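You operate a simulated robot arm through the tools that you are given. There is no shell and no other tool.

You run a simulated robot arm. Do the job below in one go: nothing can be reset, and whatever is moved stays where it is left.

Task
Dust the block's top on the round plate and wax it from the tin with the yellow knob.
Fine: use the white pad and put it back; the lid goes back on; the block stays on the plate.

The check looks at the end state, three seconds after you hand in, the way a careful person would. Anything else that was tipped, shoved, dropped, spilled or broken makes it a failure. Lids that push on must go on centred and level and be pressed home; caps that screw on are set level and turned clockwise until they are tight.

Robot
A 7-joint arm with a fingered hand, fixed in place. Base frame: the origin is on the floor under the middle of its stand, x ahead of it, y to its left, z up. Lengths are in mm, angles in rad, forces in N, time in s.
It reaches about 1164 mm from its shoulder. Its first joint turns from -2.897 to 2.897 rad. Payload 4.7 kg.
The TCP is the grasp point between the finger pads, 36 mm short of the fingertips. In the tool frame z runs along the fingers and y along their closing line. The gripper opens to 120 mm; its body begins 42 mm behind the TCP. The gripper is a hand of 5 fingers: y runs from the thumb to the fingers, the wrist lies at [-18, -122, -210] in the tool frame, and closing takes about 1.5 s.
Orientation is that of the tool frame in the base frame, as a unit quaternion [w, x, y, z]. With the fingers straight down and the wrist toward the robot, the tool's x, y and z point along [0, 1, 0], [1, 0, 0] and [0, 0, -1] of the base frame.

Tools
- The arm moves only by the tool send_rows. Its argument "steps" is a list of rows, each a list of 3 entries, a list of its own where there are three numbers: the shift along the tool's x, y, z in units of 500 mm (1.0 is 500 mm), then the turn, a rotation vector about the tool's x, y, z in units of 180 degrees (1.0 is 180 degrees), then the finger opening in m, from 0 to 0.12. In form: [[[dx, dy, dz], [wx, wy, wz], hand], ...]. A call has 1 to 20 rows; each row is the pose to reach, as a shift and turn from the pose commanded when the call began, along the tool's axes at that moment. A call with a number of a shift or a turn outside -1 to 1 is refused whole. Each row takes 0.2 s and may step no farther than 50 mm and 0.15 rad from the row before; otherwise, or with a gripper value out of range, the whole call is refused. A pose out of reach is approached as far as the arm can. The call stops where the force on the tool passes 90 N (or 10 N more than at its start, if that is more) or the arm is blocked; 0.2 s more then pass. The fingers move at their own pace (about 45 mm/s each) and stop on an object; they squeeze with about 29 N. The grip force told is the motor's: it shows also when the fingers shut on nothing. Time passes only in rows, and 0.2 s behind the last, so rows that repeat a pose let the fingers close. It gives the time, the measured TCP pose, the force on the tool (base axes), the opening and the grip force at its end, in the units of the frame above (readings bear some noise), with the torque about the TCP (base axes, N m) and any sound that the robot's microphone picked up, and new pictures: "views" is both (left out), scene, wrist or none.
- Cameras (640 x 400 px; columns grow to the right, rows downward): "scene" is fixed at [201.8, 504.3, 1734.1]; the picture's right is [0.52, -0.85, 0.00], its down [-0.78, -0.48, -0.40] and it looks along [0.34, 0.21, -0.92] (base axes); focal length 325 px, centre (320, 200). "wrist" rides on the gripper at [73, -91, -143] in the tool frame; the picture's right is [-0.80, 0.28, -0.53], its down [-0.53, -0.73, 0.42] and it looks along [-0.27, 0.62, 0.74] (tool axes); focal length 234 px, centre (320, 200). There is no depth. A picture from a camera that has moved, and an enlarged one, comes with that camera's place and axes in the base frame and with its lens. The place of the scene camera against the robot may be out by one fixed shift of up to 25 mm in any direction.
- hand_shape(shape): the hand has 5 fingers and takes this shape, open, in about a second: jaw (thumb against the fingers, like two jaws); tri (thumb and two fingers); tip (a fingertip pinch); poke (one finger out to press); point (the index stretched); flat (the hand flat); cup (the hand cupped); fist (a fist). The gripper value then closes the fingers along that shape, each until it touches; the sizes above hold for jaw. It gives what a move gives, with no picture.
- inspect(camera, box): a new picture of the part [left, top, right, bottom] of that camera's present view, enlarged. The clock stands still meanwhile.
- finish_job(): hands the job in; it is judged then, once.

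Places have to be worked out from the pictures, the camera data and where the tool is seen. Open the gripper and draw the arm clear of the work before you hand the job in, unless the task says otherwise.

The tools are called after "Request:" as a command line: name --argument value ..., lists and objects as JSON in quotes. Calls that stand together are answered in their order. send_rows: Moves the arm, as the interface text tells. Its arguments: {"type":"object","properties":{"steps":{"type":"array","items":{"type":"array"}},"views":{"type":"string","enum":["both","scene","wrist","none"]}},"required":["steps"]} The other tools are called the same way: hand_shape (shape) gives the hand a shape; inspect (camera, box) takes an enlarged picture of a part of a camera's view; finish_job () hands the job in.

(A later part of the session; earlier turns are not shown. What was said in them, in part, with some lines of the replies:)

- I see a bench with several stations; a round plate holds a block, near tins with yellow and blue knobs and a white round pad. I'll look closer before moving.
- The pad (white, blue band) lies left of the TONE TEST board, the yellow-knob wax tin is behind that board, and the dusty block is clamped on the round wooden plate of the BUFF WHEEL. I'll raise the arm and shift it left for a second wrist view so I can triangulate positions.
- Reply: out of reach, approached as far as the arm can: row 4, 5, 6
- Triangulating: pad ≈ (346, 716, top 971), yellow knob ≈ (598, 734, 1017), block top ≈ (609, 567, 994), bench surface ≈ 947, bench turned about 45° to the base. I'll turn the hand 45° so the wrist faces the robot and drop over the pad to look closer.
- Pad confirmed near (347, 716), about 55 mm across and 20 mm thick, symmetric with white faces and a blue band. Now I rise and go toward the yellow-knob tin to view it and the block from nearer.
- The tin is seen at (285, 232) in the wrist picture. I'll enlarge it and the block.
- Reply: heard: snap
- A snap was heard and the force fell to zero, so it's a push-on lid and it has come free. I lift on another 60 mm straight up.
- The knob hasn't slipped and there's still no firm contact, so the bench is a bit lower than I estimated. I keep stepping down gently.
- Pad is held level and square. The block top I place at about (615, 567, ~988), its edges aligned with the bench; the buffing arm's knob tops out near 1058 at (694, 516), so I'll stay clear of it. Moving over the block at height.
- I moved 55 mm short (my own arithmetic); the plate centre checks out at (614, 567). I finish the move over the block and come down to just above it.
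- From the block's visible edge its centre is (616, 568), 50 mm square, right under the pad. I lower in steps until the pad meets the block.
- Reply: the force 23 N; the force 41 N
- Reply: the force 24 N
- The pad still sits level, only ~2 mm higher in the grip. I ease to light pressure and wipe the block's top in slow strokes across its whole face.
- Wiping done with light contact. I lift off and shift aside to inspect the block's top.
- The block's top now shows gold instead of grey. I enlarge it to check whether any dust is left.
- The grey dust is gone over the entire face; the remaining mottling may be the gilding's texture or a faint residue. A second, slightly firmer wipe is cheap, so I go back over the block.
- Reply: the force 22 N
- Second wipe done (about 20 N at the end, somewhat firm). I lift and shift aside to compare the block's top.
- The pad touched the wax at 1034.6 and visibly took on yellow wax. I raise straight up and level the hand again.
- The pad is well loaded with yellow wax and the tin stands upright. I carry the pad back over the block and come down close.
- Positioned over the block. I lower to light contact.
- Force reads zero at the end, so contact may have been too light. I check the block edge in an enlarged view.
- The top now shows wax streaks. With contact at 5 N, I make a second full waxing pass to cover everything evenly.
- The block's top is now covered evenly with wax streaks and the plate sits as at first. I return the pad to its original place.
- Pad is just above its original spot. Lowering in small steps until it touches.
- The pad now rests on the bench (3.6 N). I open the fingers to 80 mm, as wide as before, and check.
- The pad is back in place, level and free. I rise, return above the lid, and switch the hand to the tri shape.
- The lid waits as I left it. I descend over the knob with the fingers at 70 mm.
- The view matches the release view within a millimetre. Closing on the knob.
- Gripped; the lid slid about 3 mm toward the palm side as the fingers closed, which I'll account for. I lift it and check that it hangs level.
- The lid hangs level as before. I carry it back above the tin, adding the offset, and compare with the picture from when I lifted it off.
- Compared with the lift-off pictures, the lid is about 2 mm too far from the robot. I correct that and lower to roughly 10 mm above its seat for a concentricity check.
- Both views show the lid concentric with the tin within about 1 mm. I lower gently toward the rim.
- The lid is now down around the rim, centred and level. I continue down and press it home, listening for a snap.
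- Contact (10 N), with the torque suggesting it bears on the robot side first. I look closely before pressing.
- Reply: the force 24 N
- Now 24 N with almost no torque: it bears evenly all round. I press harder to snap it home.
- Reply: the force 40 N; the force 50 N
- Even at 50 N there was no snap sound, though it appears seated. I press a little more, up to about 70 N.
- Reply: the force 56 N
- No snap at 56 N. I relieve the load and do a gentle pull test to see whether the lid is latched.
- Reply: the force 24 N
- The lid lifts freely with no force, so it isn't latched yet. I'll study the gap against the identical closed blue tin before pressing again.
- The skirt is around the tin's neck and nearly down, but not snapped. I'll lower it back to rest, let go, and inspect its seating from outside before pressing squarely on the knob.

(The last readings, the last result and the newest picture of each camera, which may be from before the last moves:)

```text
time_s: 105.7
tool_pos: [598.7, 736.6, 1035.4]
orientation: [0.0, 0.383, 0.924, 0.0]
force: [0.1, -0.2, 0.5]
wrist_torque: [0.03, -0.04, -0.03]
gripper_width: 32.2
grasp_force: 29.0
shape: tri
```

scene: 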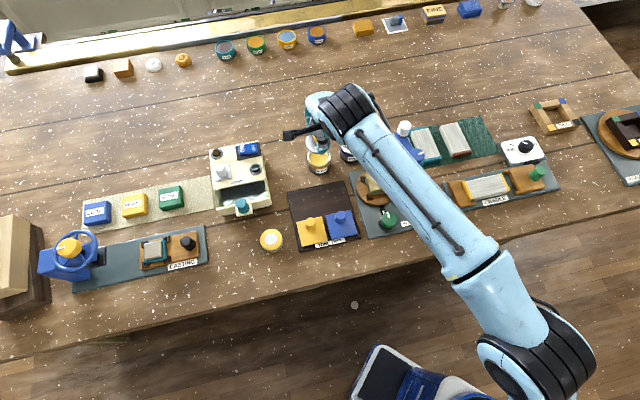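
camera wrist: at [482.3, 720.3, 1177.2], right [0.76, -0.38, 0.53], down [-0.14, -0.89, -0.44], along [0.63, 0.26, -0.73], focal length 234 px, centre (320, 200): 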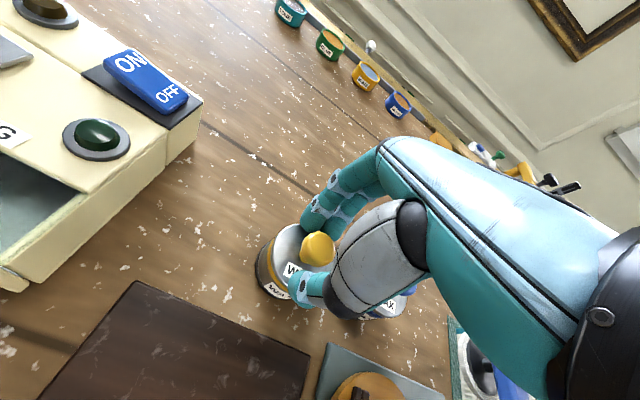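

Request:
send_rows --steps '[[[0, 0, 0.001], [0, 0, 0], 0.04], [[0, 0, 0.001], [0, 0, 0], 0.05], [[0, 0, 0.001], [0, 0, 0], 0.06], [[0, 0, 0.001], [0, 0, 0], 0.07], [[0, 0, 0.001], [0, 0, 0], 0.07]]' --views "wrist"

Request:
inspect --camera "wrist" --box '[250, 200, 340, 310]'

```text
time_s: 106.9
tool_pos: [599.7, 736.4, 1035.1]
orientation: [0.0, 0.383, 0.924, 0.0]
force: [-0.6, 0.0, 0.5]
wrist_torque: [0.02, -0.02, -0.03]
gripper_width: 69.3
grasp_force: 0.1
shape: tri
heard: snap
camera wrist: at [482.4, 722.7, 1178.5], right [0.77, -0.37, 0.53], down [-0.14, -0.89, -0.42], along [0.63, 0.25, -0.74], focal length 234 px, centre (320, 200)
```

wrist: 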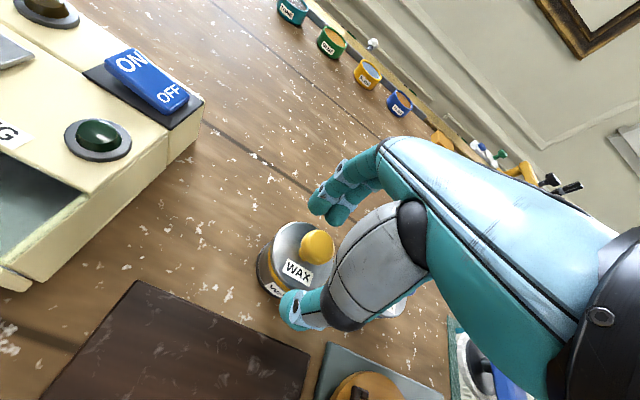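

```text
3.64 times, centred on (295, 255) of wrist
camera zoom: at [482.4, 722.7, 1178.5], right [0.77, -0.37, 0.53], down [-0.14, -0.89, -0.42], along [0.63, 0.25, -0.74], focal length 852 px, centre (411, 0)
```

zoom: 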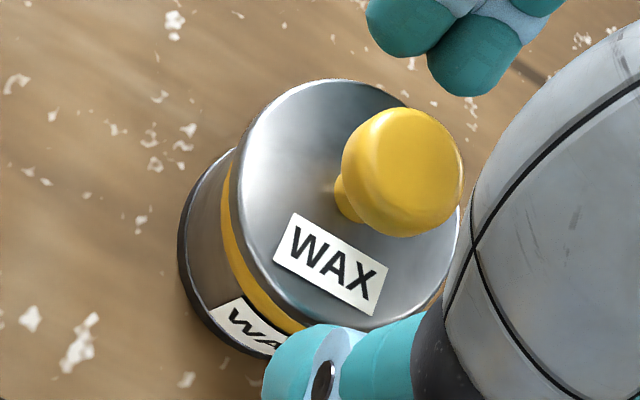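

A snap was heard as I let go, so the lid latched. I raise the hand clear and examine how it sits compared with the blue tin.

Request:
send_rows --steps '[[[0, 0, -0.04], [0, 0, 0], 0.08], [[0, 0, -0.1], [0, 0, 0], 0.08], [[0, 0, -0.16], [0, 0, 0], 0.08], [[-0.03, -0.08, -0.16], [0, 0, 0], 0.08], [[-0.06, -0.16, -0.16], [0, 0, 0], 0.08], [[-0.08, -0.22, -0.16], [0, 0, 0], 0.08], [[-0.08, -0.22, -0.16], [0, 0, 0], 0.08]]' --views "both"

Request:
inspect --camera "wrist" --box '[220, 120, 340, 220]'

Request:
inspect --camera "scene" --box '[295, 125, 375, 185]'

```text
time_s: 108.5
tool_pos: [550.5, 632.4, 1113.6]
orientation: [0.0, 0.383, 0.924, 0.0]
force: [-0.1, -1.1, 0.5]
wrist_torque: [0.0, 0.0, 0.01]
gripper_width: 79.8
grasp_force: 0.1
shape: tri
camera wrist: at [435.3, 618.0, 1256.4], right [0.77, -0.37, 0.53], down [-0.14, -0.89, -0.42], along [0.63, 0.25, -0.74], focal length 234 px, centre (320, 200)
```

scene: 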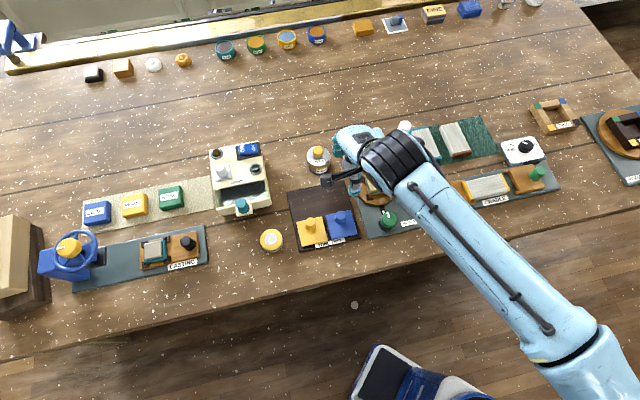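
wrist: 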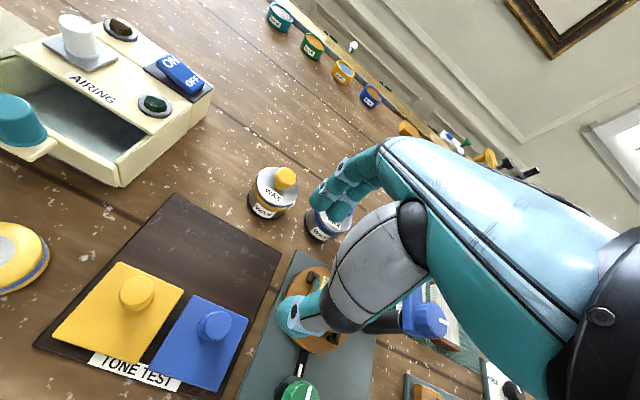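

```text
4.00 times, centred on (280, 170) of wrist
camera zoom: at [435.3, 618.0, 1256.4], right [0.77, -0.37, 0.53], down [-0.14, -0.89, -0.42], along [0.63, 0.25, -0.74], focal length 937 px, centre (480, 320)
```

zoom: 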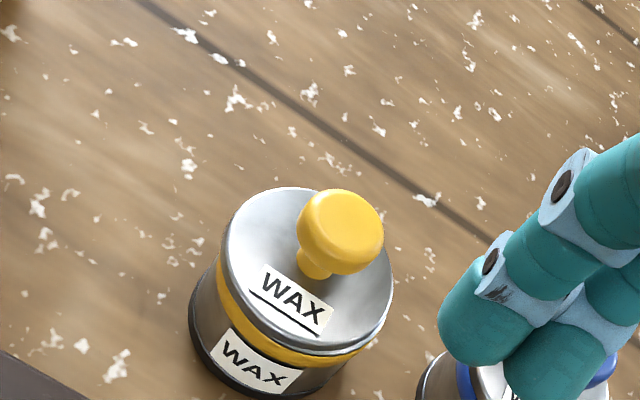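

```text
6.67 times, centred on (335, 155) of scene
camera zoom: at [201.8, 504.3, 1734.1], right [0.52, -0.85, 0.0], down [-0.78, -0.48, -0.4], along [0.34, 0.21, -0.92], focal length 2167 px, centre (220, 500)
```

zoom: 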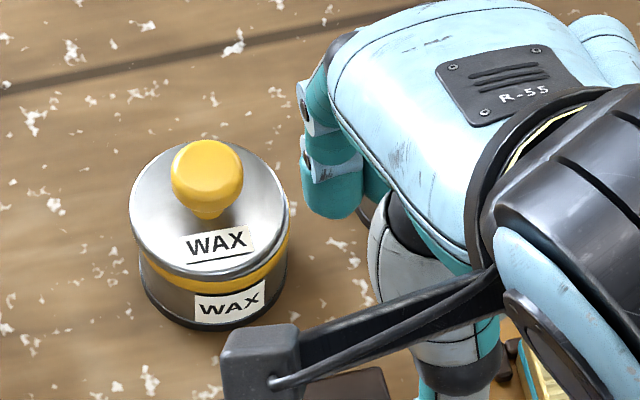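

The lid might sit slightly off-centre or tilted. I move the hand farther away and zoom on both tins to compare closely.

Request:
send_rows --steps '[[[0.06, -0.06, 0], [0, 0, 0], 0.08], [[0.12, -0.12, 0], [0, 0, 0], 0.08], [[0.2, -0.16, 0], [0, 0, 0], 0.08], [[0.28, -0.2, 0], [0, 0, 0], 0.08], [[0.28, -0.2, 0], [0, 0, 0], 0.08]]' --views "both"

Request:
inspect --camera "scene" --box '[300, 140, 340, 180]'

Request:
inspect --camera "scene" --box '[330, 125, 370, 165]'

```text
time_s: 109.7
tool_pos: [378.5, 658.6, 1118.3]
orientation: [0.0, 0.383, 0.924, -0.001]
force: [-0.2, 0.4, 0.1]
wrist_torque: [0.02, -0.01, 0.01]
gripper_width: 79.7
grasp_force: 0.0
shape: tri
camera wrist: at [261.9, 645.2, 1261.2], right [0.77, -0.37, 0.52], down [-0.14, -0.89, -0.42], along [0.63, 0.25, -0.74], focal length 234 px, centre (320, 200)
```

scene: 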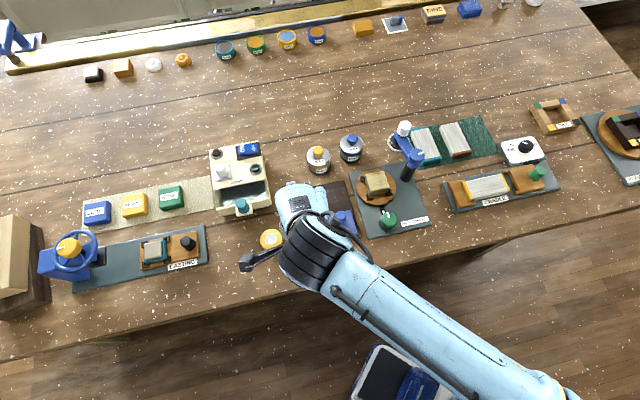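
wrist: 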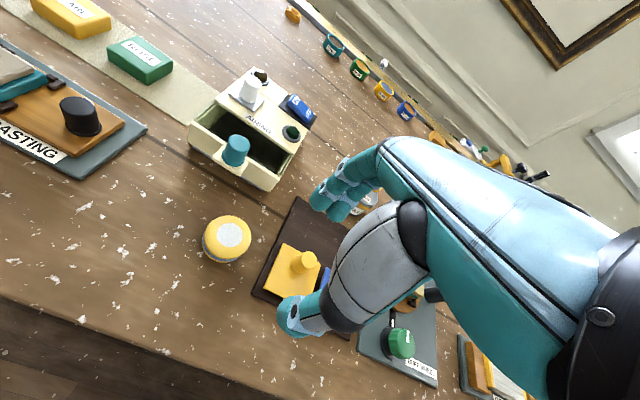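

```text
10.00 times, centred on (320, 160) of scene
camera zoom: at [201.8, 504.3, 1734.1], right [0.52, -0.85, 0.0], down [-0.78, -0.48, -0.4], along [0.34, 0.21, -0.92], focal length 3250 px, centre (320, 600)
```

zoom: 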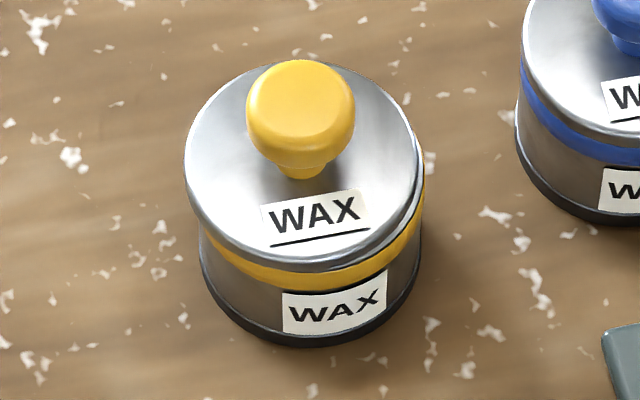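

```text
10.00 times, centred on (350, 145) of scene
camera zoom: at [201.8, 504.3, 1734.1], right [0.52, -0.85, 0.0], down [-0.78, -0.48, -0.4], along [0.34, 0.21, -0.92], focal length 3250 px, centre (20, 750)
```

zoom: 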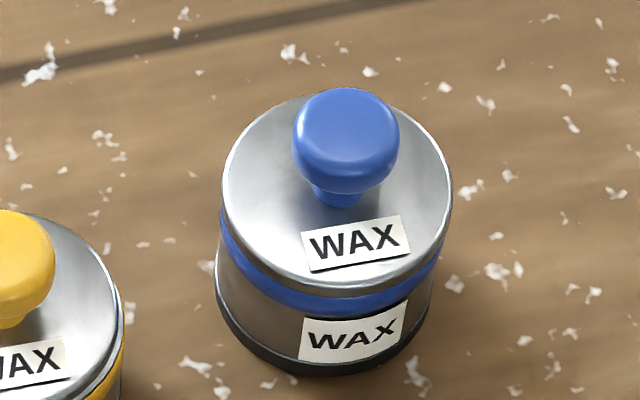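

The yellow lid looks about 1 mm off to the left versus the blue one, with a thin strip showing at right. I zoom in further on its edges.

Request:
inspect --camera "scene" --box '[304, 154, 334, 179]'

Request:
inspect --camera "scene" --box '[336, 142, 366, 167]'

```text
16.00 times, centred on (319, 166) of scene
camera zoom: at [201.8, 504.3, 1734.1], right [0.52, -0.85, 0.0], down [-0.78, -0.48, -0.4], along [0.34, 0.21, -0.92], focal length 5200 px, centre (336, 736)
```

zoom: 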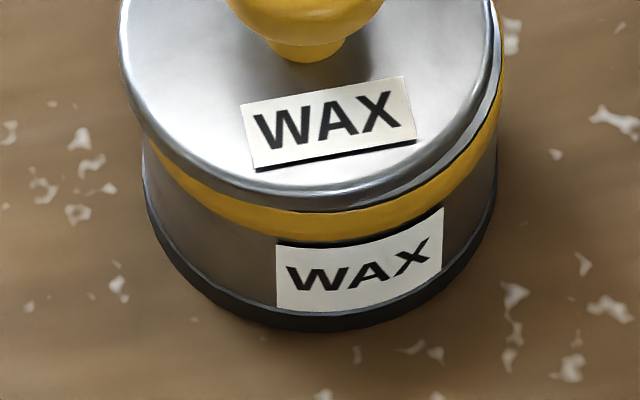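

```text
16.00 times, centred on (351, 154) of scene
camera zoom: at [201.8, 504.3, 1734.1], right [0.52, -0.85, 0.0], down [-0.78, -0.48, -0.4], along [0.34, 0.21, -0.92], focal length 5200 px, centre (-176, 928)
```

zoom: 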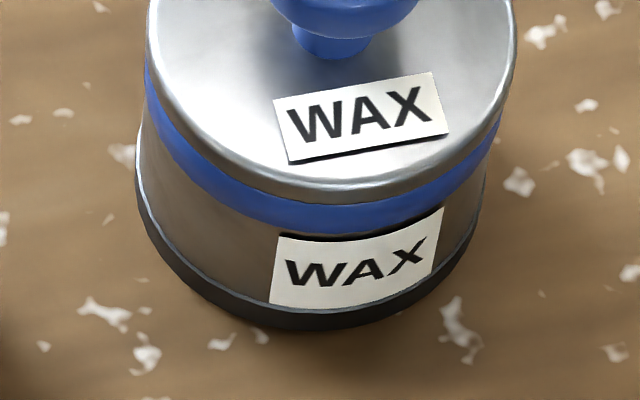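

The yellow lid seems shifted ~1–2 mm to the left and perhaps a touch tilted. I'll bring the wrist camera nearer for a direct comparison of both tins.

Request:
send_rows --steps '[[[-0.06, 0.05, 0], [0, 0, 0], 0.08], [[-0.14, 0.09, 0], [0, 0, 0], 0.08], [[-0.22, 0.12, 0], [0, 0, 0], 0.08], [[-0.3, 0.14, 0], [0, 0, 0], 0.08], [[-0.38, 0.16, 0], [0, 0, 0], 0.08], [[-0.44, 0.18, 0.04], [0, 0, 0], 0.08], [[-0.44, 0.18, 0.04], [0, 0, 0], 0.08]]' --views "wrist"

Request:
inspect --camera "wrist" --box '[180, 80, 360, 200]'

```text
time_s: 111.3
tool_pos: [599.4, 565.5, 1096.7]
orientation: [0.0, 0.383, 0.924, 0.0]
force: [1.0, 0.2, 0.4]
wrist_torque: [0.02, 0.01, 0.03]
gripper_width: 79.6
grasp_force: 0.1
shape: tri
camera wrist: at [483.4, 552.4, 1239.3], right [0.77, -0.37, 0.53], down [-0.14, -0.89, -0.42], along [0.63, 0.25, -0.74], focal length 234 px, centre (320, 200)
```

wrist: 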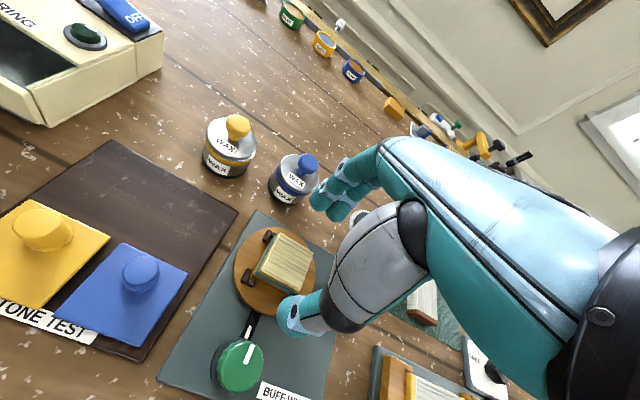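

```text
3.33 times, centred on (270, 140) of wrist
camera zoom: at [483.4, 552.4, 1239.3], right [0.77, -0.37, 0.53], down [-0.14, -0.89, -0.42], along [0.63, 0.25, -0.74], focal length 781 px, centre (487, 400)
```

zoom: 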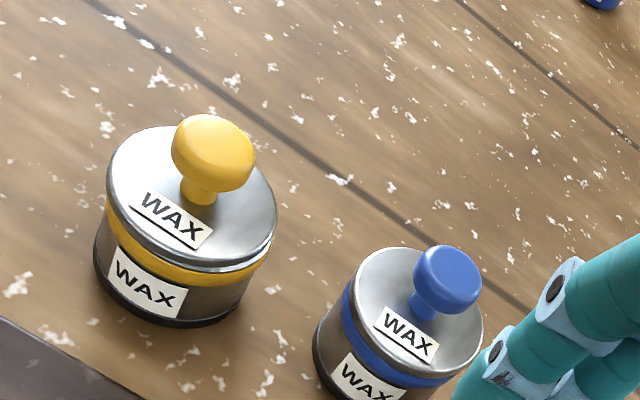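

Request:
inspect --camera "wrist" --box '[198, 110, 263, 180]'

Request:
inspect --camera "wrist" --box '[263, 145, 328, 210]'

```text
5.71 times, centred on (230, 145) of wrist
camera zoom: at [483.4, 552.4, 1239.3], right [0.77, -0.37, 0.53], down [-0.14, -0.89, -0.42], along [0.63, 0.25, -0.74], focal length 1338 px, centre (831, 514)
```

zoom: 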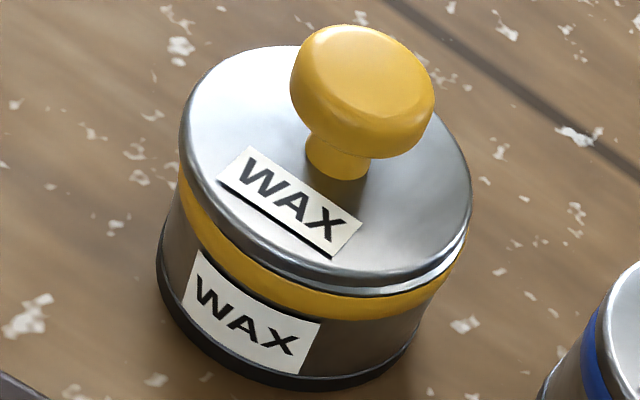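

```text
6.15 times, centred on (296, 178) of wrist
camera zoom: at [483.4, 552.4, 1239.3], right [0.77, -0.37, 0.53], down [-0.14, -0.89, -0.42], along [0.63, 0.25, -0.74], focal length 1441 px, centre (471, 338)
```

zoom: 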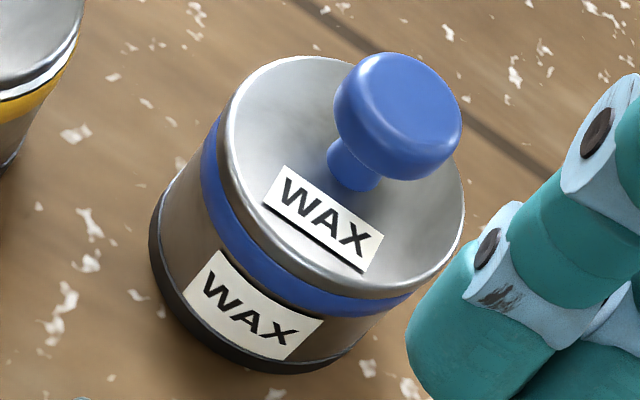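

The close view shows it clearly: a silver strip at the lid's right side, so the lid is ~2 mm too far left and its right side rides up on the rim. I'll go back, regrip the knob, lift slightly, shift right and reseat it.

Request:
send_rows --steps '[[[0.06, 0.06, -0.04], [0, 0, 0], 0.08], [[0.12, 0.12, -0.04], [0, 0, 0], 0.08], [[0.18, 0.18, -0.04], [0, 0, 0], 0.08], [[0.2416, 0.2416, -0.04], [0, 0, 0], 0.08], [[0.2416, 0.2416, -0.02], [0, 0, 0], 0.07], [[0.2416, 0.2416, 0.04], [0, 0, 0], 0.07], [[0.2416, 0.2416, 0.09], [0, 0, 0], 0.07], [[0.2416, 0.2416, 0.112], [0, 0, 0], 0.07], [[0.2416, 0.2416, 0.112], [0, 0, 0], 0.07]]' --views "wrist"

Request:
inspect --camera "wrist" --box '[250, 200, 340, 310]'

```text
time_s: 113.3
tool_pos: [602.9, 738.5, 1038.3]
orientation: [0.0, 0.383, 0.924, -0.001]
force: [-0.1, -0.2, 0.1]
wrist_torque: [0.01, -0.02, 0.0]
gripper_width: 70.5
grasp_force: 0.0
shape: tri
camera wrist: at [485.4, 725.1, 1182.2], right [0.77, -0.37, 0.53], down [-0.14, -0.89, -0.42], along [0.63, 0.25, -0.74], focal length 234 px, centre (320, 200)
```

wrist: 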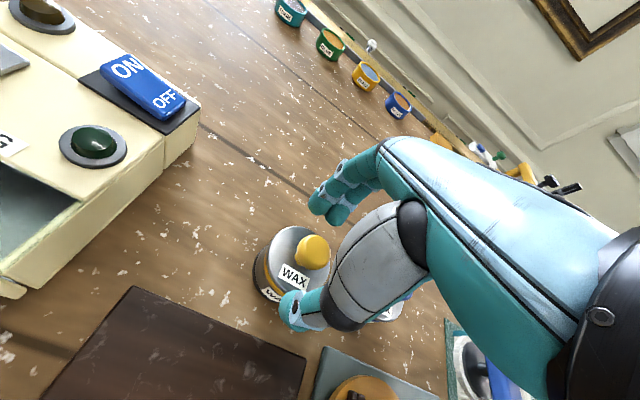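

```text
3.64 times, centred on (295, 255) of wrist
camera zoom: at [485.4, 725.1, 1182.2], right [0.77, -0.37, 0.53], down [-0.14, -0.89, -0.42], along [0.63, 0.25, -0.74], focal length 852 px, centre (411, 0)
```

zoom: 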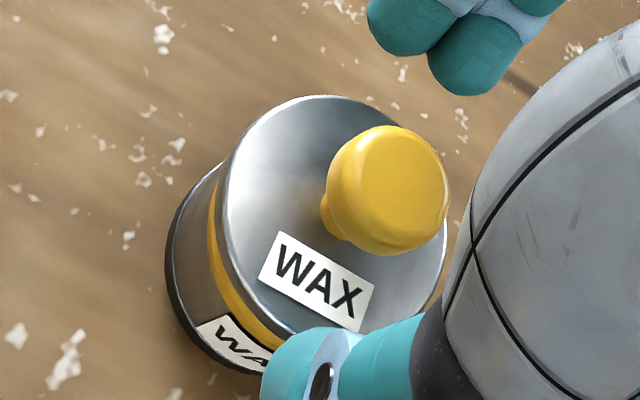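

The knob is ~4 mm off the grasp centre; I shift back toward the robot and down, then close gently.

Request:
send_rows --steps '[[[0.0006, -0.0076, 0.003], [0, 0, 0], 0.07], [[0.0006, -0.0076, 0.006], [0, 0, 0], 0.06], [[0.0006, -0.0076, 0.006], [0, 0, 0], 0.05], [[0.0006, -0.0076, 0.006], [0, 0, 0], 0.03], [[0.0006, -0.0076, 0.006], [0, 0, 0], 0.015], [[0.0006, -0.0076, 0.006], [0, 0, 0], 0.0], [[0.0006, -0.0076, 0.006], [0, 0, 0], 0.0], [[0.0006, -0.0076, 0.006], [0, 0, 0], 0.0]]' --views "wrist"

Request:
inspect --camera "wrist" --box '[250, 200, 340, 310]'

Request:
inspect --camera "scene" --box '[300, 135, 345, 175]'

```text
time_s: 115.1
tool_pos: [598.1, 736.4, 1036.4]
orientation: [0.0, 0.383, 0.924, 0.001]
force: [1.6, -0.2, 1.5]
wrist_torque: [0.0, 0.03, 0.02]
gripper_width: 33.0
grasp_force: 29.0
shape: tri
camera wrist: at [482.0, 723.2, 1178.9], right [0.77, -0.37, 0.53], down [-0.14, -0.89, -0.42], along [0.63, 0.25, -0.74], focal length 234 px, centre (320, 200)
```

wrist: 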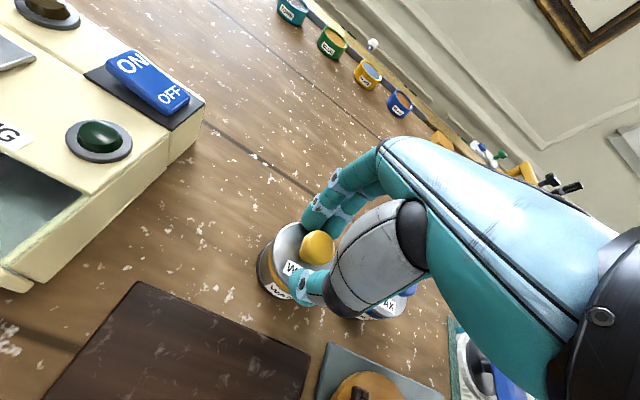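

```text
3.64 times, centred on (295, 255) of wrist
camera zoom: at [482.0, 723.2, 1178.9], right [0.77, -0.37, 0.53], down [-0.14, -0.89, -0.42], along [0.63, 0.25, -0.74], focal length 852 px, centre (411, 0)
```

zoom: 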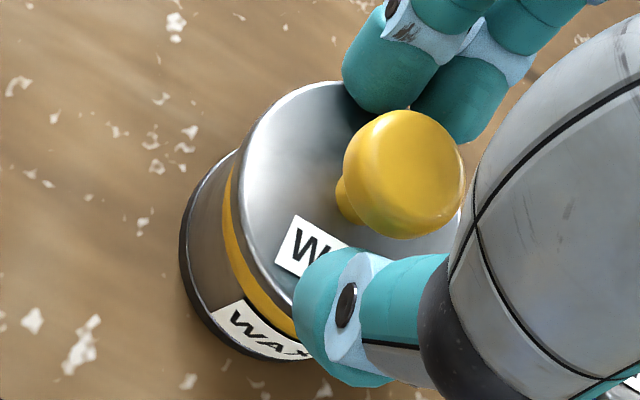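

```text
10.00 times, centred on (322, 155) of scene
camera zoom: at [201.8, 504.3, 1734.1], right [0.52, -0.85, 0.0], down [-0.78, -0.48, -0.4], along [0.34, 0.21, -0.92], focal length 3250 px, centre (295, 650)
```

zoom: 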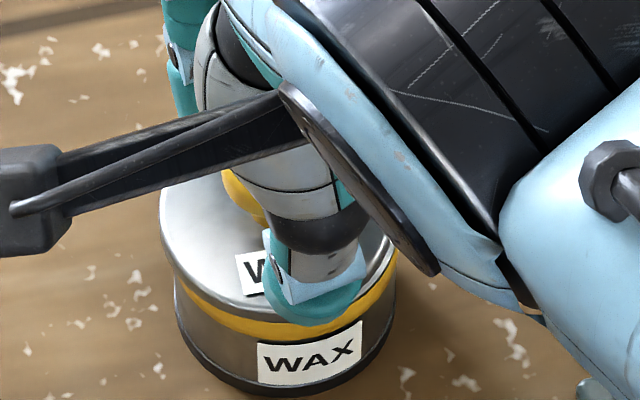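

With the lid gripped again it sits ~1.8 mm left of where it was while pressed, so letting go had dragged it. I test with a small lift whether it is latched.

Request:
send_rows --steps '[[[0, 0, -0.002], [0, 0, 0], 0.0], [[0, 0, -0.004], [0, 0, 0], 0.0], [[0, 0, -0.004], [0, 0, 0], 0.0]]' --views "none"

Request:
inspect --camera "wrist" --box '[250, 200, 340, 310]'

```text
time_s: 115.9
tool_pos: [597.8, 734.9, 1038.2]
orientation: [0.0, 0.382, 0.924, 0.001]
force: [-0.8, 0.7, 0.1]
wrist_torque: [0.03, -0.03, -0.03]
gripper_width: 32.6
grasp_force: 28.9
shape: tri
heard: snap
```

```text
3.64 times, centred on (295, 255) of wrist
camera zoom: at [481.1, 722.1, 1180.6], right [0.77, -0.37, 0.53], down [-0.14, -0.89, -0.42], along [0.63, 0.25, -0.74], focal length 852 px, centre (411, 0)
```

zoom: 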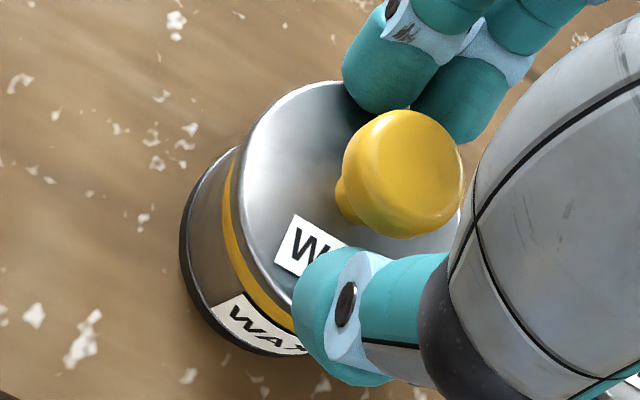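

Another snap on lifting: so the latch had caught while the lid was slightly off, and it is now free again. I check the lid's position over the tin in the scene view to compute the exact shift.

Request:
inspect --camera "scene" --box '[304, 145, 334, 170]'

Request:
inspect --camera "wrist" --box '[255, 215, 315, 305]'

```text
16.00 times, centred on (319, 158) of scene
camera zoom: at [201.8, 504.3, 1734.1], right [0.52, -0.85, 0.0], down [-0.78, -0.48, -0.4], along [0.34, 0.21, -0.92], focal length 5200 px, centre (336, 880)
```

zoom: 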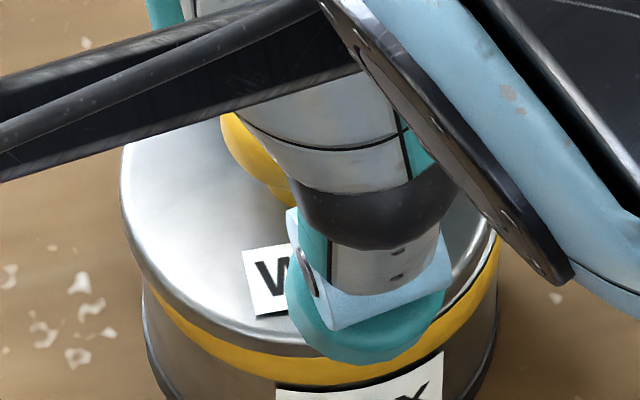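

```text
4.44 times, centred on (285, 260) of wrist
camera zoom: at [481.1, 722.1, 1180.6], right [0.77, -0.37, 0.53], down [-0.14, -0.89, -0.42], along [0.63, 0.25, -0.74], focal length 1041 px, centre (476, -67)
```

zoom: 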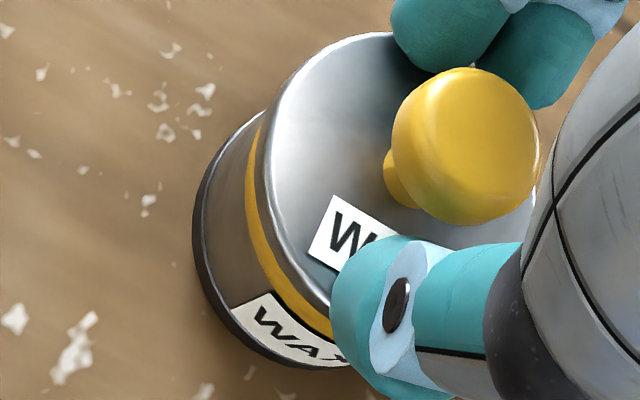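

The lid needs ~1.6 mm to the right (scene view). I lift it a little more, shift, and press it down again.

Request:
send_rows --steps '[[[0, 0, -0.006], [0, 0, 0], 0.0], [[-0.0032, -0.0008, -0.006], [0, 0, 0], 0.0], [[-0.0032, -0.0008, -0.002], [0, 0, 0], 0.0], [[-0.0032, -0.0008, 0.003], [0, 0, 0], 0.0], [[-0.0032, -0.0008, 0.006], [0, 0, 0], 0.0], [[-0.0032, -0.0008, 0.006], [0, 0, 0], 0.0]]' --views "none"

Request:
inspect --camera "scene" --box '[304, 145, 334, 170]'

```text
time_s: 117.3
tool_pos: [597.1, 734.1, 1037.1]
orientation: [0.001, 0.382, 0.924, 0.001]
force: [-0.5, 0.4, 3.4]
wrist_torque: [-0.05, 0.06, -0.01]
gripper_width: 32.7
grasp_force: 28.6
shape: tri
```

```text
16.00 times, centred on (319, 158) of scene
camera zoom: at [201.8, 504.3, 1734.1], right [0.52, -0.85, 0.0], down [-0.78, -0.48, -0.4], along [0.34, 0.21, -0.92], focal length 5200 px, centre (336, 880)
```

zoom: 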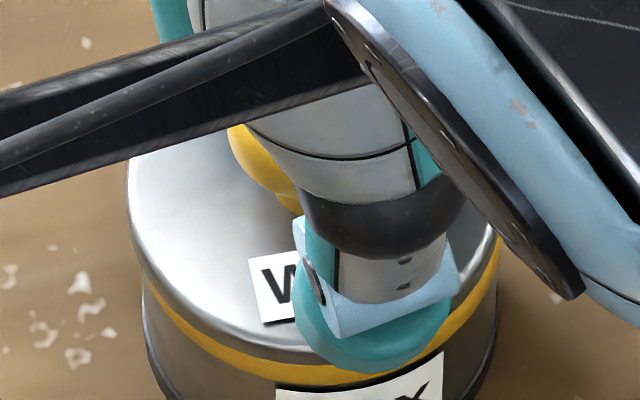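

Still a bit left (about 1 mm). I lift slightly, shift another 1.2 mm right, and lower again.

Request:
send_rows --steps '[[[0, 0, -0.008], [0, 0, 0], 0.0], [[-0.0024, -0.0006, -0.008], [0, 0, 0], 0.0], [[-0.0024, -0.0006, -0.003], [0, 0, 0], 0.0], [[-0.0024, -0.0006, 0.002], [0, 0, 0], 0.0], [[-0.0024, -0.0006, 0.003], [0, 0, 0], 0.0]]' --views "none"

Request:
inspect --camera "scene" --box '[304, 145, 334, 170]'

Request:
inspect --camera "wrist" --box '[255, 215, 315, 305]'

```text
time_s: 118.5
tool_pos: [598.0, 732.4, 1035.0]
orientation: [0.001, 0.382, 0.924, 0.002]
force: [1.0, 0.3, 8.1]
wrist_torque: [-0.11, 0.14, 0.0]
gripper_width: 32.8
grasp_force: 29.5
shape: tri
```

```text
16.00 times, centred on (319, 158) of scene
camera zoom: at [201.8, 504.3, 1734.1], right [0.52, -0.85, 0.0], down [-0.78, -0.48, -0.4], along [0.34, 0.21, -0.92], focal length 5200 px, centre (336, 880)
```

zoom: 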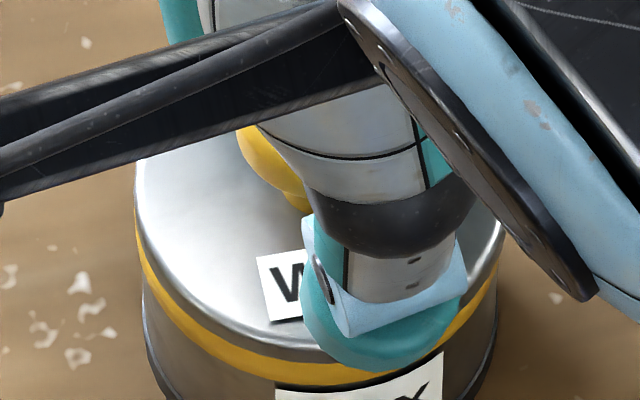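

```text
4.44 times, centred on (285, 260) of wrist
camera zoom: at [481.9, 719.5, 1178.7], right [0.77, -0.37, 0.53], down [-0.14, -0.89, -0.43], along [0.63, 0.25, -0.74], focal length 1041 px, centre (476, -67)
```

zoom: 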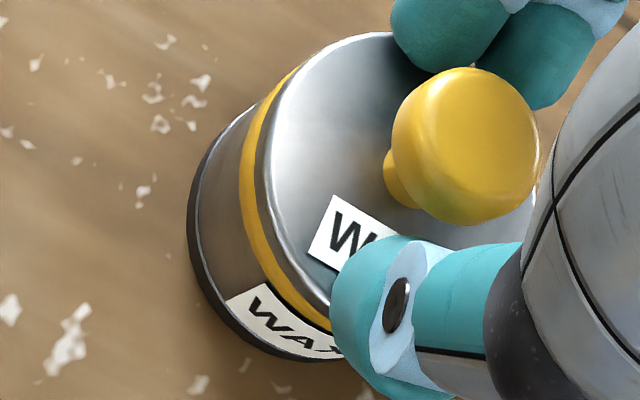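

Now lid and tin look concentric, with the yellow band showing evenly left and right. I press to ~25 N to seat it fully.

Request:
send_rows --steps '[[[0, 0, 0.002], [0, 0, 0], 0.0], [[0, 0, 0.005], [0, 0, 0], 0.0], [[0, 0, 0.005], [0, 0, 0], 0.0]]' --views "none"

Request:
inspect --camera "scene" --box '[304, 145, 334, 170]'

```text
time_s: 119.3
tool_pos: [598.7, 732.1, 1035.0]
orientation: [0.001, 0.382, 0.924, 0.003]
force: [5.6, 4.6, 28.1]
wrist_torque: [0.29, -0.2, 0.04]
gripper_width: 32.9
grasp_force: 29.2
shape: tri
```

```text
16.00 times, centred on (319, 158) of scene
camera zoom: at [201.8, 504.3, 1734.1], right [0.52, -0.85, 0.0], down [-0.78, -0.48, -0.4], along [0.34, 0.21, -0.92], focal length 5200 px, centre (336, 880)
```

zoom: 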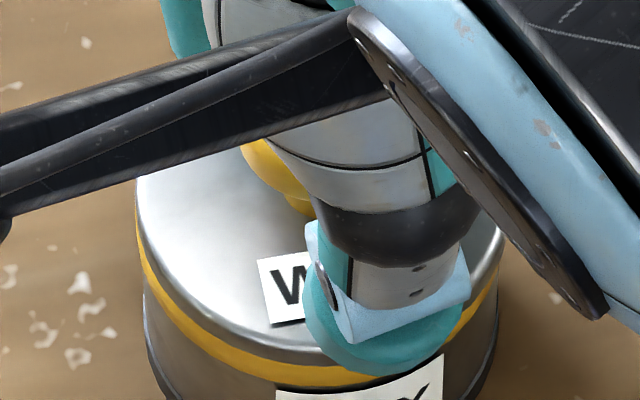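

It presses evenly, with a sideways reaction of ~7 N that suggests the hand is ~1 mm too near the robot. I relieve that and ease the load before letting go.

Request:
send_rows --steps '[[[0, 0.0016, 0], [0, 0, 0], 0.0], [[0, 0.0016, -0.002], [0, 0, 0], 0.0], [[0, 0.0016, -0.003], [0, 0, 0], 0.0], [[0, 0.0016, -0.003], [0, 0, 0], 0.0]]' --views "none"

```text
time_s: 120.3
tool_pos: [597.4, 732.6, 1035.1]
orientation: [0.0, 0.382, 0.924, 0.002]
force: [5.4, 5.8, 33.4]
wrist_torque: [0.55, -0.33, 0.03]
gripper_width: 32.7
grasp_force: 28.7
shape: tri
```

Request:
send_rows --steps '[[[0, 0, -0.002], [0, 0, 0], 0.0], [[0, 0, -0.005], [0, 0, 0], 0.0], [[0, 0, -0.005], [0, 0, 0], 0.0], [[0, 0, -0.005], [0, 0, 0], 0.0]]' --views "none"

```text
time_s: 121.3
tool_pos: [597.4, 732.2, 1035.2]
orientation: [-0.001, 0.383, 0.924, 0.0]
force: [6.9, 3.5, 20.4]
wrist_torque: [0.59, -0.47, -0.02]
gripper_width: 32.8
grasp_force: 28.6
shape: tri
```

Request:
send_rows --steps '[[[0, 0.002, 0], [0, 0, 0], 0.0], [[0, 0.002, -0.001], [0, 0, 0], 0.0], [[0, 0.002, -0.001], [0, 0, 0], 0.0], [[0, 0.002, -0.001], [0, 0, 0], 0.0]]' --views "none"

Request:
inspect --camera "scene" --box '[304, 145, 334, 170]'

Request:
inspect --camera "wrist" --box '[255, 215, 315, 305]'

```text
time_s: 122.3
tool_pos: [598.3, 732.6, 1036.2]
orientation: [-0.001, 0.383, 0.924, 0.0]
force: [0.5, -0.3, 7.5]
wrist_torque: [0.13, -0.03, 0.01]
gripper_width: 32.3
grasp_force: 29.2
shape: tri
```

```text
16.00 times, centred on (319, 158) of scene
camera zoom: at [201.8, 504.3, 1734.1], right [0.52, -0.85, 0.0], down [-0.78, -0.48, -0.4], along [0.34, 0.21, -0.92], focal length 5200 px, centre (336, 880)
```

zoom: 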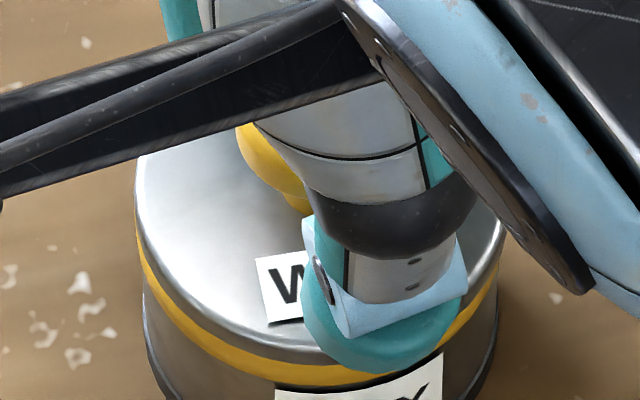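

```text
4.44 times, centred on (285, 260) of wrist
camera zoom: at [482.1, 719.8, 1178.7], right [0.77, -0.37, 0.53], down [-0.14, -0.9, -0.42], along [0.63, 0.25, -0.74], focal length 1041 px, centre (476, -67)
```

zoom: 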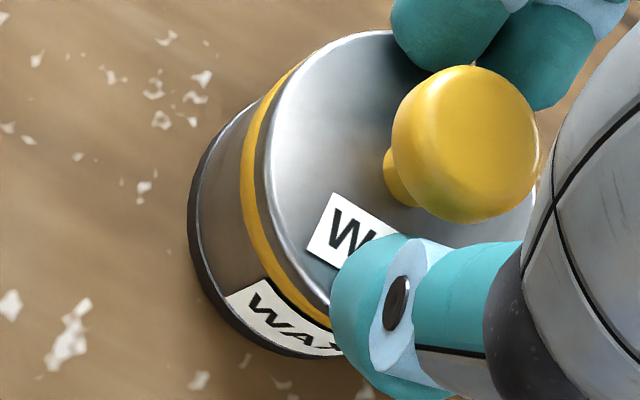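

Sideways force is gone, 7.5 N evenly downward, and the lid looks centred. I open the fingers very gradually.

Request:
send_rows --steps '[[[0, 0, 0], [0, 0, 0], 0.033], [[0, 0, 0], [0, 0, 0], 0.034], [[0, 0, 0], [0, 0, 0], 0.035], [[0, 0, 0], [0, 0, 0], 0.037], [[0, 0, 0], [0, 0, 0], 0.04], [[0, 0, 0], [0, 0, 0], 0.045], [[0, 0, 0], [0, 0, 0], 0.05], [[0, 0, 0], [0, 0, 0], 0.06], [[0, 0, 0], [0, 0, 0], 0.07], [[0, 0, 0], [0, 0, 0], 0.07]]' --views "none"

Request:
inspect --camera "scene" --box '[304, 145, 334, 170]'

Request:
inspect --camera "wrist" --box '[255, 215, 315, 305]'

```text
time_s: 124.5
tool_pos: [598.6, 733.3, 1036.6]
orientation: [0.0, 0.383, 0.924, -0.001]
force: [-0.1, -0.3, -0.3]
wrist_torque: [0.01, 0.01, 0.02]
gripper_width: 69.2
grasp_force: 0.0
shape: tri
heard: snap
```

```text
16.00 times, centred on (319, 158) of scene
camera zoom: at [201.8, 504.3, 1734.1], right [0.52, -0.85, 0.0], down [-0.78, -0.48, -0.4], along [0.34, 0.21, -0.92], focal length 5200 px, centre (336, 880)
```

zoom: 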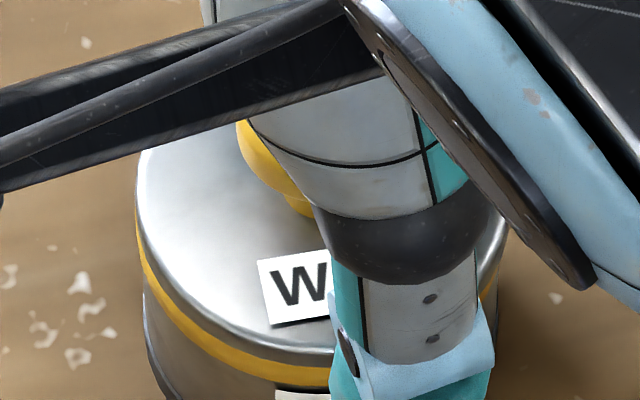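

```text
4.44 times, centred on (285, 260) of wrist
camera zoom: at [482.4, 719.8, 1179.7], right [0.77, -0.37, 0.53], down [-0.14, -0.89, -0.42], along [0.63, 0.25, -0.74], focal length 1041 px, centre (476, -67)
```

zoom: 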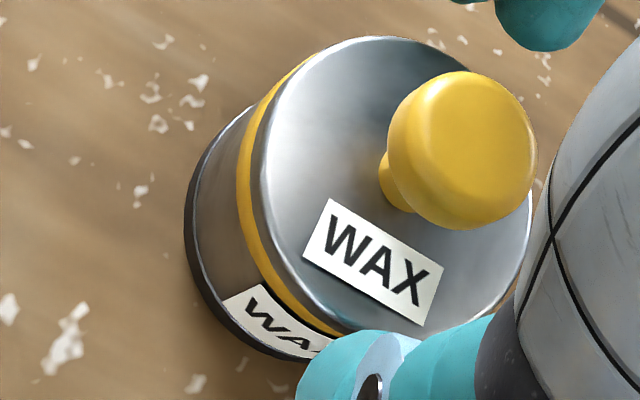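

Snap heard and the lid did not shift this time. I withdraw the hand and inspect both tins again.

Request:
send_rows --steps '[[[0, 0, -0.04], [0, 0, 0], 0.08], [[0, 0, -0.1], [0, 0, 0], 0.08], [[0, 0, -0.16], [0, 0, 0], 0.08], [[-0.06, -0.06, -0.13], [0, 0, 0], 0.08], [[-0.12, -0.12, -0.13], [0, 0, 0], 0.08], [[-0.18, -0.18, -0.13], [0, 0, 0], 0.08], [[-0.2416, -0.2416, -0.12], [0, 0, 0], 0.08], [[-0.2416, -0.2416, -0.12], [0, 0, 0], 0.08]]' --views "both"

Request:
inspect --camera "wrist" --box '[198, 110, 263, 180]'

Request:
inspect --camera "wrist" --box '[263, 145, 328, 210]'

Request:
inspect --camera "scene" --box '[304, 154, 334, 179]'

```text
time_s: 126.3
tool_pos: [595.8, 566.5, 1099.0]
orientation: [0.0, 0.383, 0.924, 0.0]
force: [-0.5, 0.8, 0.3]
wrist_torque: [-0.02, -0.02, 0.0]
gripper_width: 80.1
grasp_force: 0.1
shape: tri
camera wrist: at [479.7, 552.5, 1241.4], right [0.77, -0.37, 0.53], down [-0.14, -0.89, -0.42], along [0.63, 0.25, -0.74], focal length 234 px, centre (320, 200)
```

scene: 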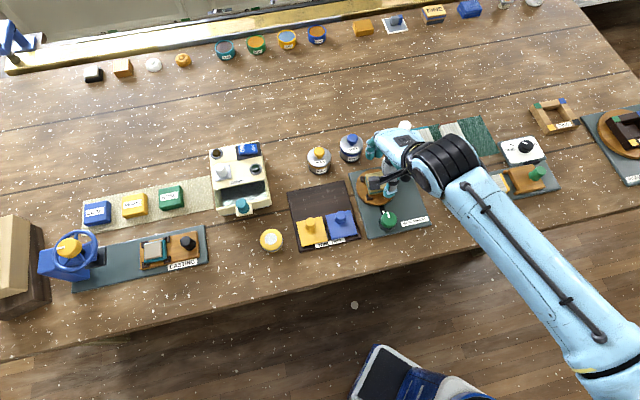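
wrist: 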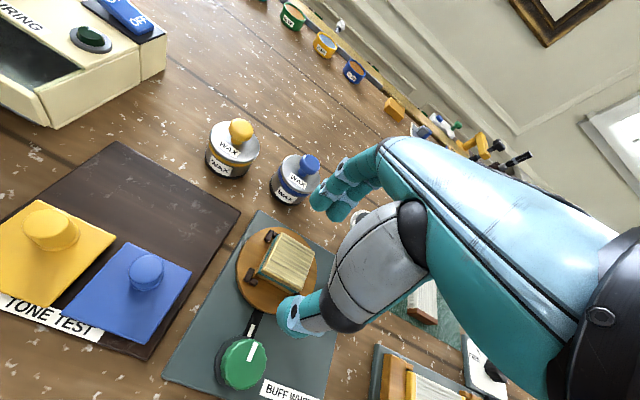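

```text
5.71 times, centred on (230, 145) of wrist
camera zoom: at [479.7, 552.5, 1241.4], right [0.77, -0.37, 0.53], down [-0.14, -0.89, -0.42], along [0.63, 0.25, -0.74], focal length 1338 px, centre (831, 514)
```

zoom: 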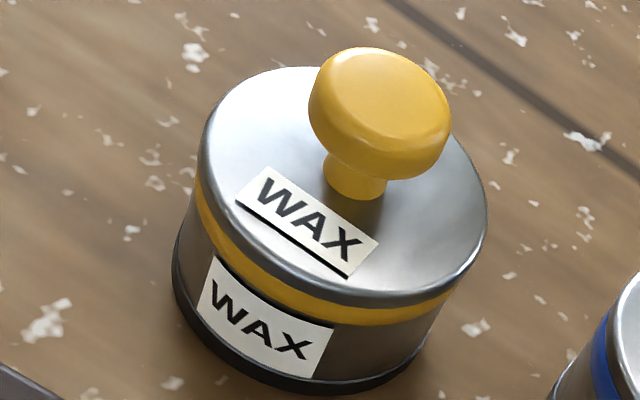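

```text
6.15 times, centred on (296, 178) of wrist
camera zoom: at [479.7, 552.5, 1241.4], right [0.77, -0.37, 0.53], down [-0.14, -0.89, -0.42], along [0.63, 0.25, -0.74], focal length 1441 px, centre (471, 338)
```

zoom: 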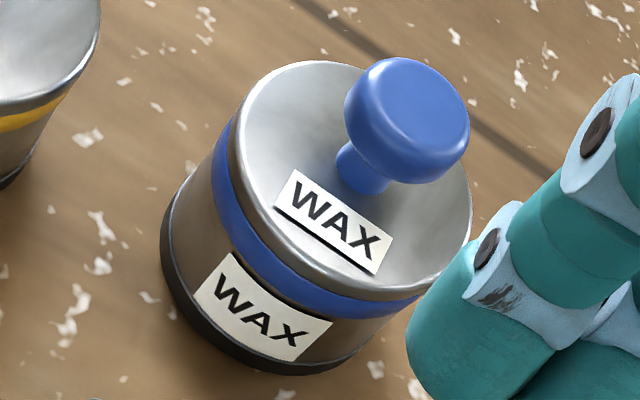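

```text
16.00 times, centred on (319, 166) of scene
camera zoom: at [201.8, 504.3, 1734.1], right [0.52, -0.85, 0.0], down [-0.78, -0.48, -0.4], along [0.34, 0.21, -0.92], focal length 5200 px, centre (336, 736)
```

zoom: 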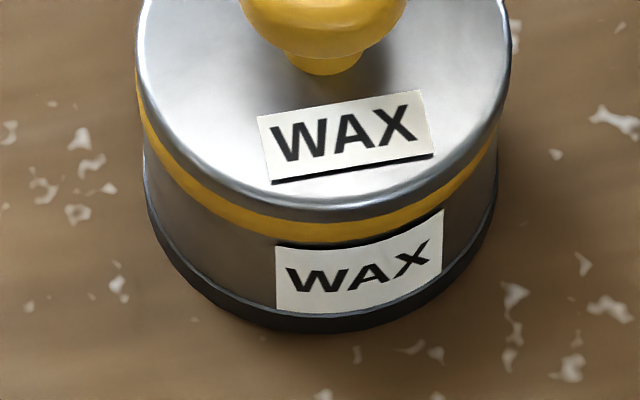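

The silver gap is gone; the lid looks level and seated, at most ~1 mm toward the robot. I check both flanks closely for tilt.

Request:
inspect --camera "scene" --box '[304, 158, 320, 172]'

Request:
inspect --camera "scene" --box '[318, 158, 334, 172]'

Request:
inspect --camera "scene" --box '[300, 140, 370, 180]'

```text
16.00 times, centred on (312, 165) of scene
camera zoom: at [201.8, 504.3, 1734.1], right [0.52, -0.85, 0.0], down [-0.78, -0.48, -0.4], along [0.34, 0.21, -0.92], focal length 5200 px, centre (448, 760)
```

zoom: 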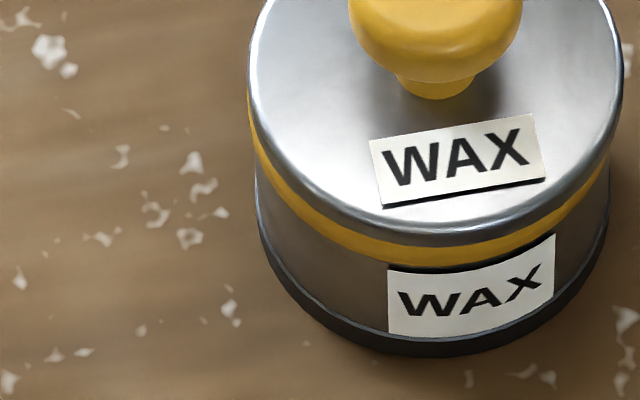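

```text
16.00 times, centred on (326, 165) of scene
camera zoom: at [201.8, 504.3, 1734.1], right [0.52, -0.85, 0.0], down [-0.78, -0.48, -0.4], along [0.34, 0.21, -0.92], focal length 5200 px, centre (224, 760)
```

zoom: 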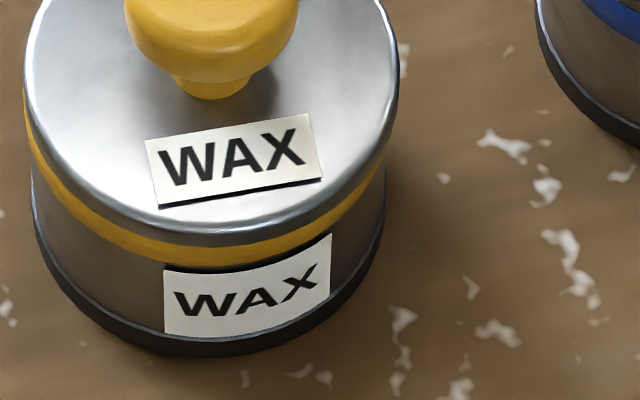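

```text
9.14 times, centred on (335, 160) of scene
camera zoom: at [201.8, 504.3, 1734.1], right [0.52, -0.85, 0.0], down [-0.78, -0.48, -0.4], along [0.34, 0.21, -0.92], focal length 2972 px, centre (183, 566)
```

zoom: 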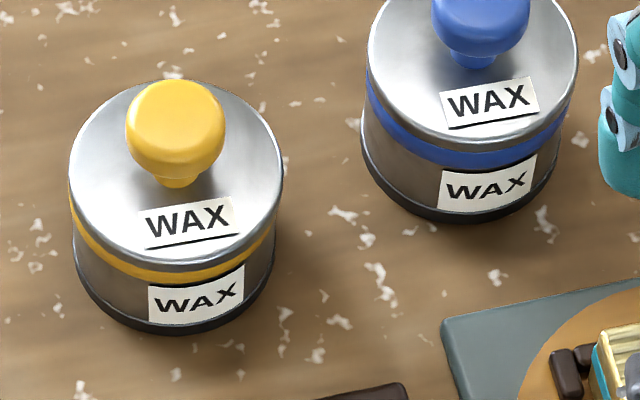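

Compared with the blue tin (allowing for perspective), the yellow lid is at the same height, level and centred within ~0.6 mm, and it snapped. I withdraw the arm up and back, clear of the bench, with the hand open.

Request:
send_rows --steps '[[[0, 0, -0.08], [0, 0, 0], 0.1], [[0, -0.03, -0.16], [0, 0, 0], 0.12], [[0.04, -0.1, -0.2], [0, 0, 0], 0.12], [[0.08, -0.18, -0.22], [0, 0, 0], 0.12], [[0.13, -0.26, -0.22], [0, 0, 0], 0.12], [[0.18, -0.34, -0.22], [0, 0, 0], 0.12], [[0.23, -0.42, -0.22], [0, 0, 0], 0.12], [[0.27, -0.48, -0.22], [0, 0, 0], 0.12], [[0.27, -0.48, -0.22], [0, 0, 0], 0.12]]' --views "both"

Request:
inspect --camera "scene" --box '[190, 110, 440, 260]'

Request:
inspect --camera "scene" --box '[340, 150, 440, 230]'

```text
time_s: 128.3
tool_pos: [333.6, 489.2, 1206.1]
orientation: [-0.001, 0.382, 0.924, 0.0]
force: [0.0, 0.1, 0.3]
wrist_torque: [0.0, 0.02, 0.01]
gripper_width: 119.7
grasp_force: 0.0
shape: tri
camera wrist: at [216.7, 476.5, 1349.3], right [0.77, -0.37, 0.53], down [-0.14, -0.89, -0.42], along [0.63, 0.25, -0.74], focal length 234 px, centre (320, 200)
```

scene: 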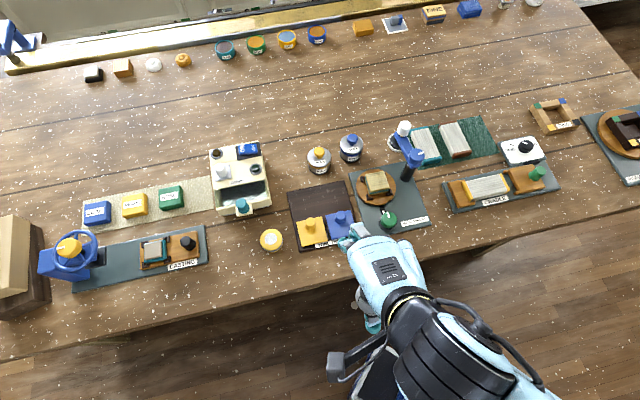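
wrist: 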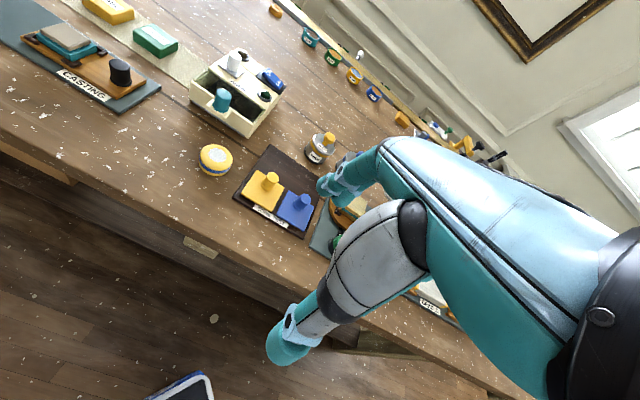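

```text
2.56 times, centred on (315, 185) of scene
camera zoom: at [201.8, 504.3, 1734.1], right [0.52, -0.85, 0.0], down [-0.78, -0.48, -0.4], along [0.34, 0.21, -0.92], focal length 832 px, centre (333, 238)
```

zoom: 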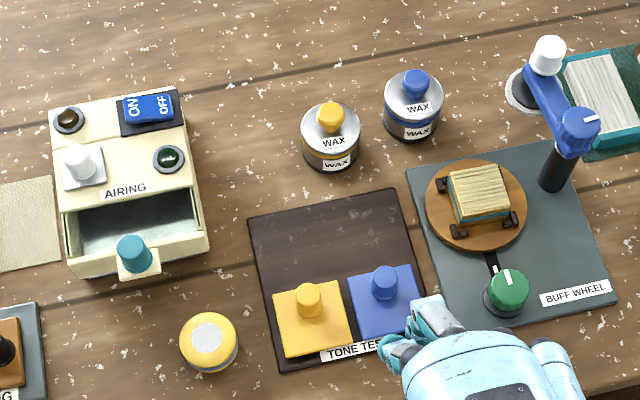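

```text
5.00 times, centred on (390, 190) of scene
camera zoom: at [201.8, 504.3, 1734.1], right [0.52, -0.85, 0.0], down [-0.78, -0.48, -0.4], along [0.34, 0.21, -0.92], focal length 1625 px, centre (-30, 250)
```

zoom: 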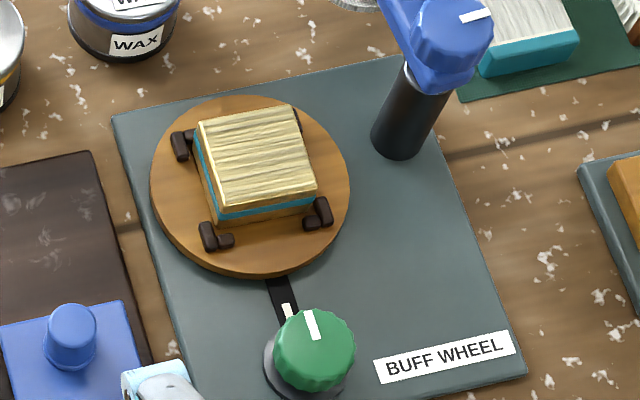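

The final view shows the block waxed and still clamped on its plate, the pad back in its place and the lid snapped on. The other items are undisturbed, and the arm is clear with the hand open. Handing in.

Request:
finish_job

```text
The job is handed in.
```

I dusted and waxed the block's top, and the job is handed in. I haven't seen the result of the check.

- **Block:** I wiped the grey dust off with the white pad, then rubbed on wax from the yellow-knob tin until streaks covered the whole top. The block is still clamped on the round plate. The plate turned a few degrees while I wiped, but it looked back where it started at the end.
- **Pad:** The white pad is back in its original spot, flat on the bench. It now has yellow wax on it.
- **Lid:** The lid is back on the yellow-knob tin, and I heard it snap shut. My first try latched about 2 mm off-centre and tilted, so I lifted it and reseated it. Next to the closed blue tin it now looks level and within about 1 mm of centre.

In the last picture nothing else on the bench looked moved. The arm is clear and the hand is open.
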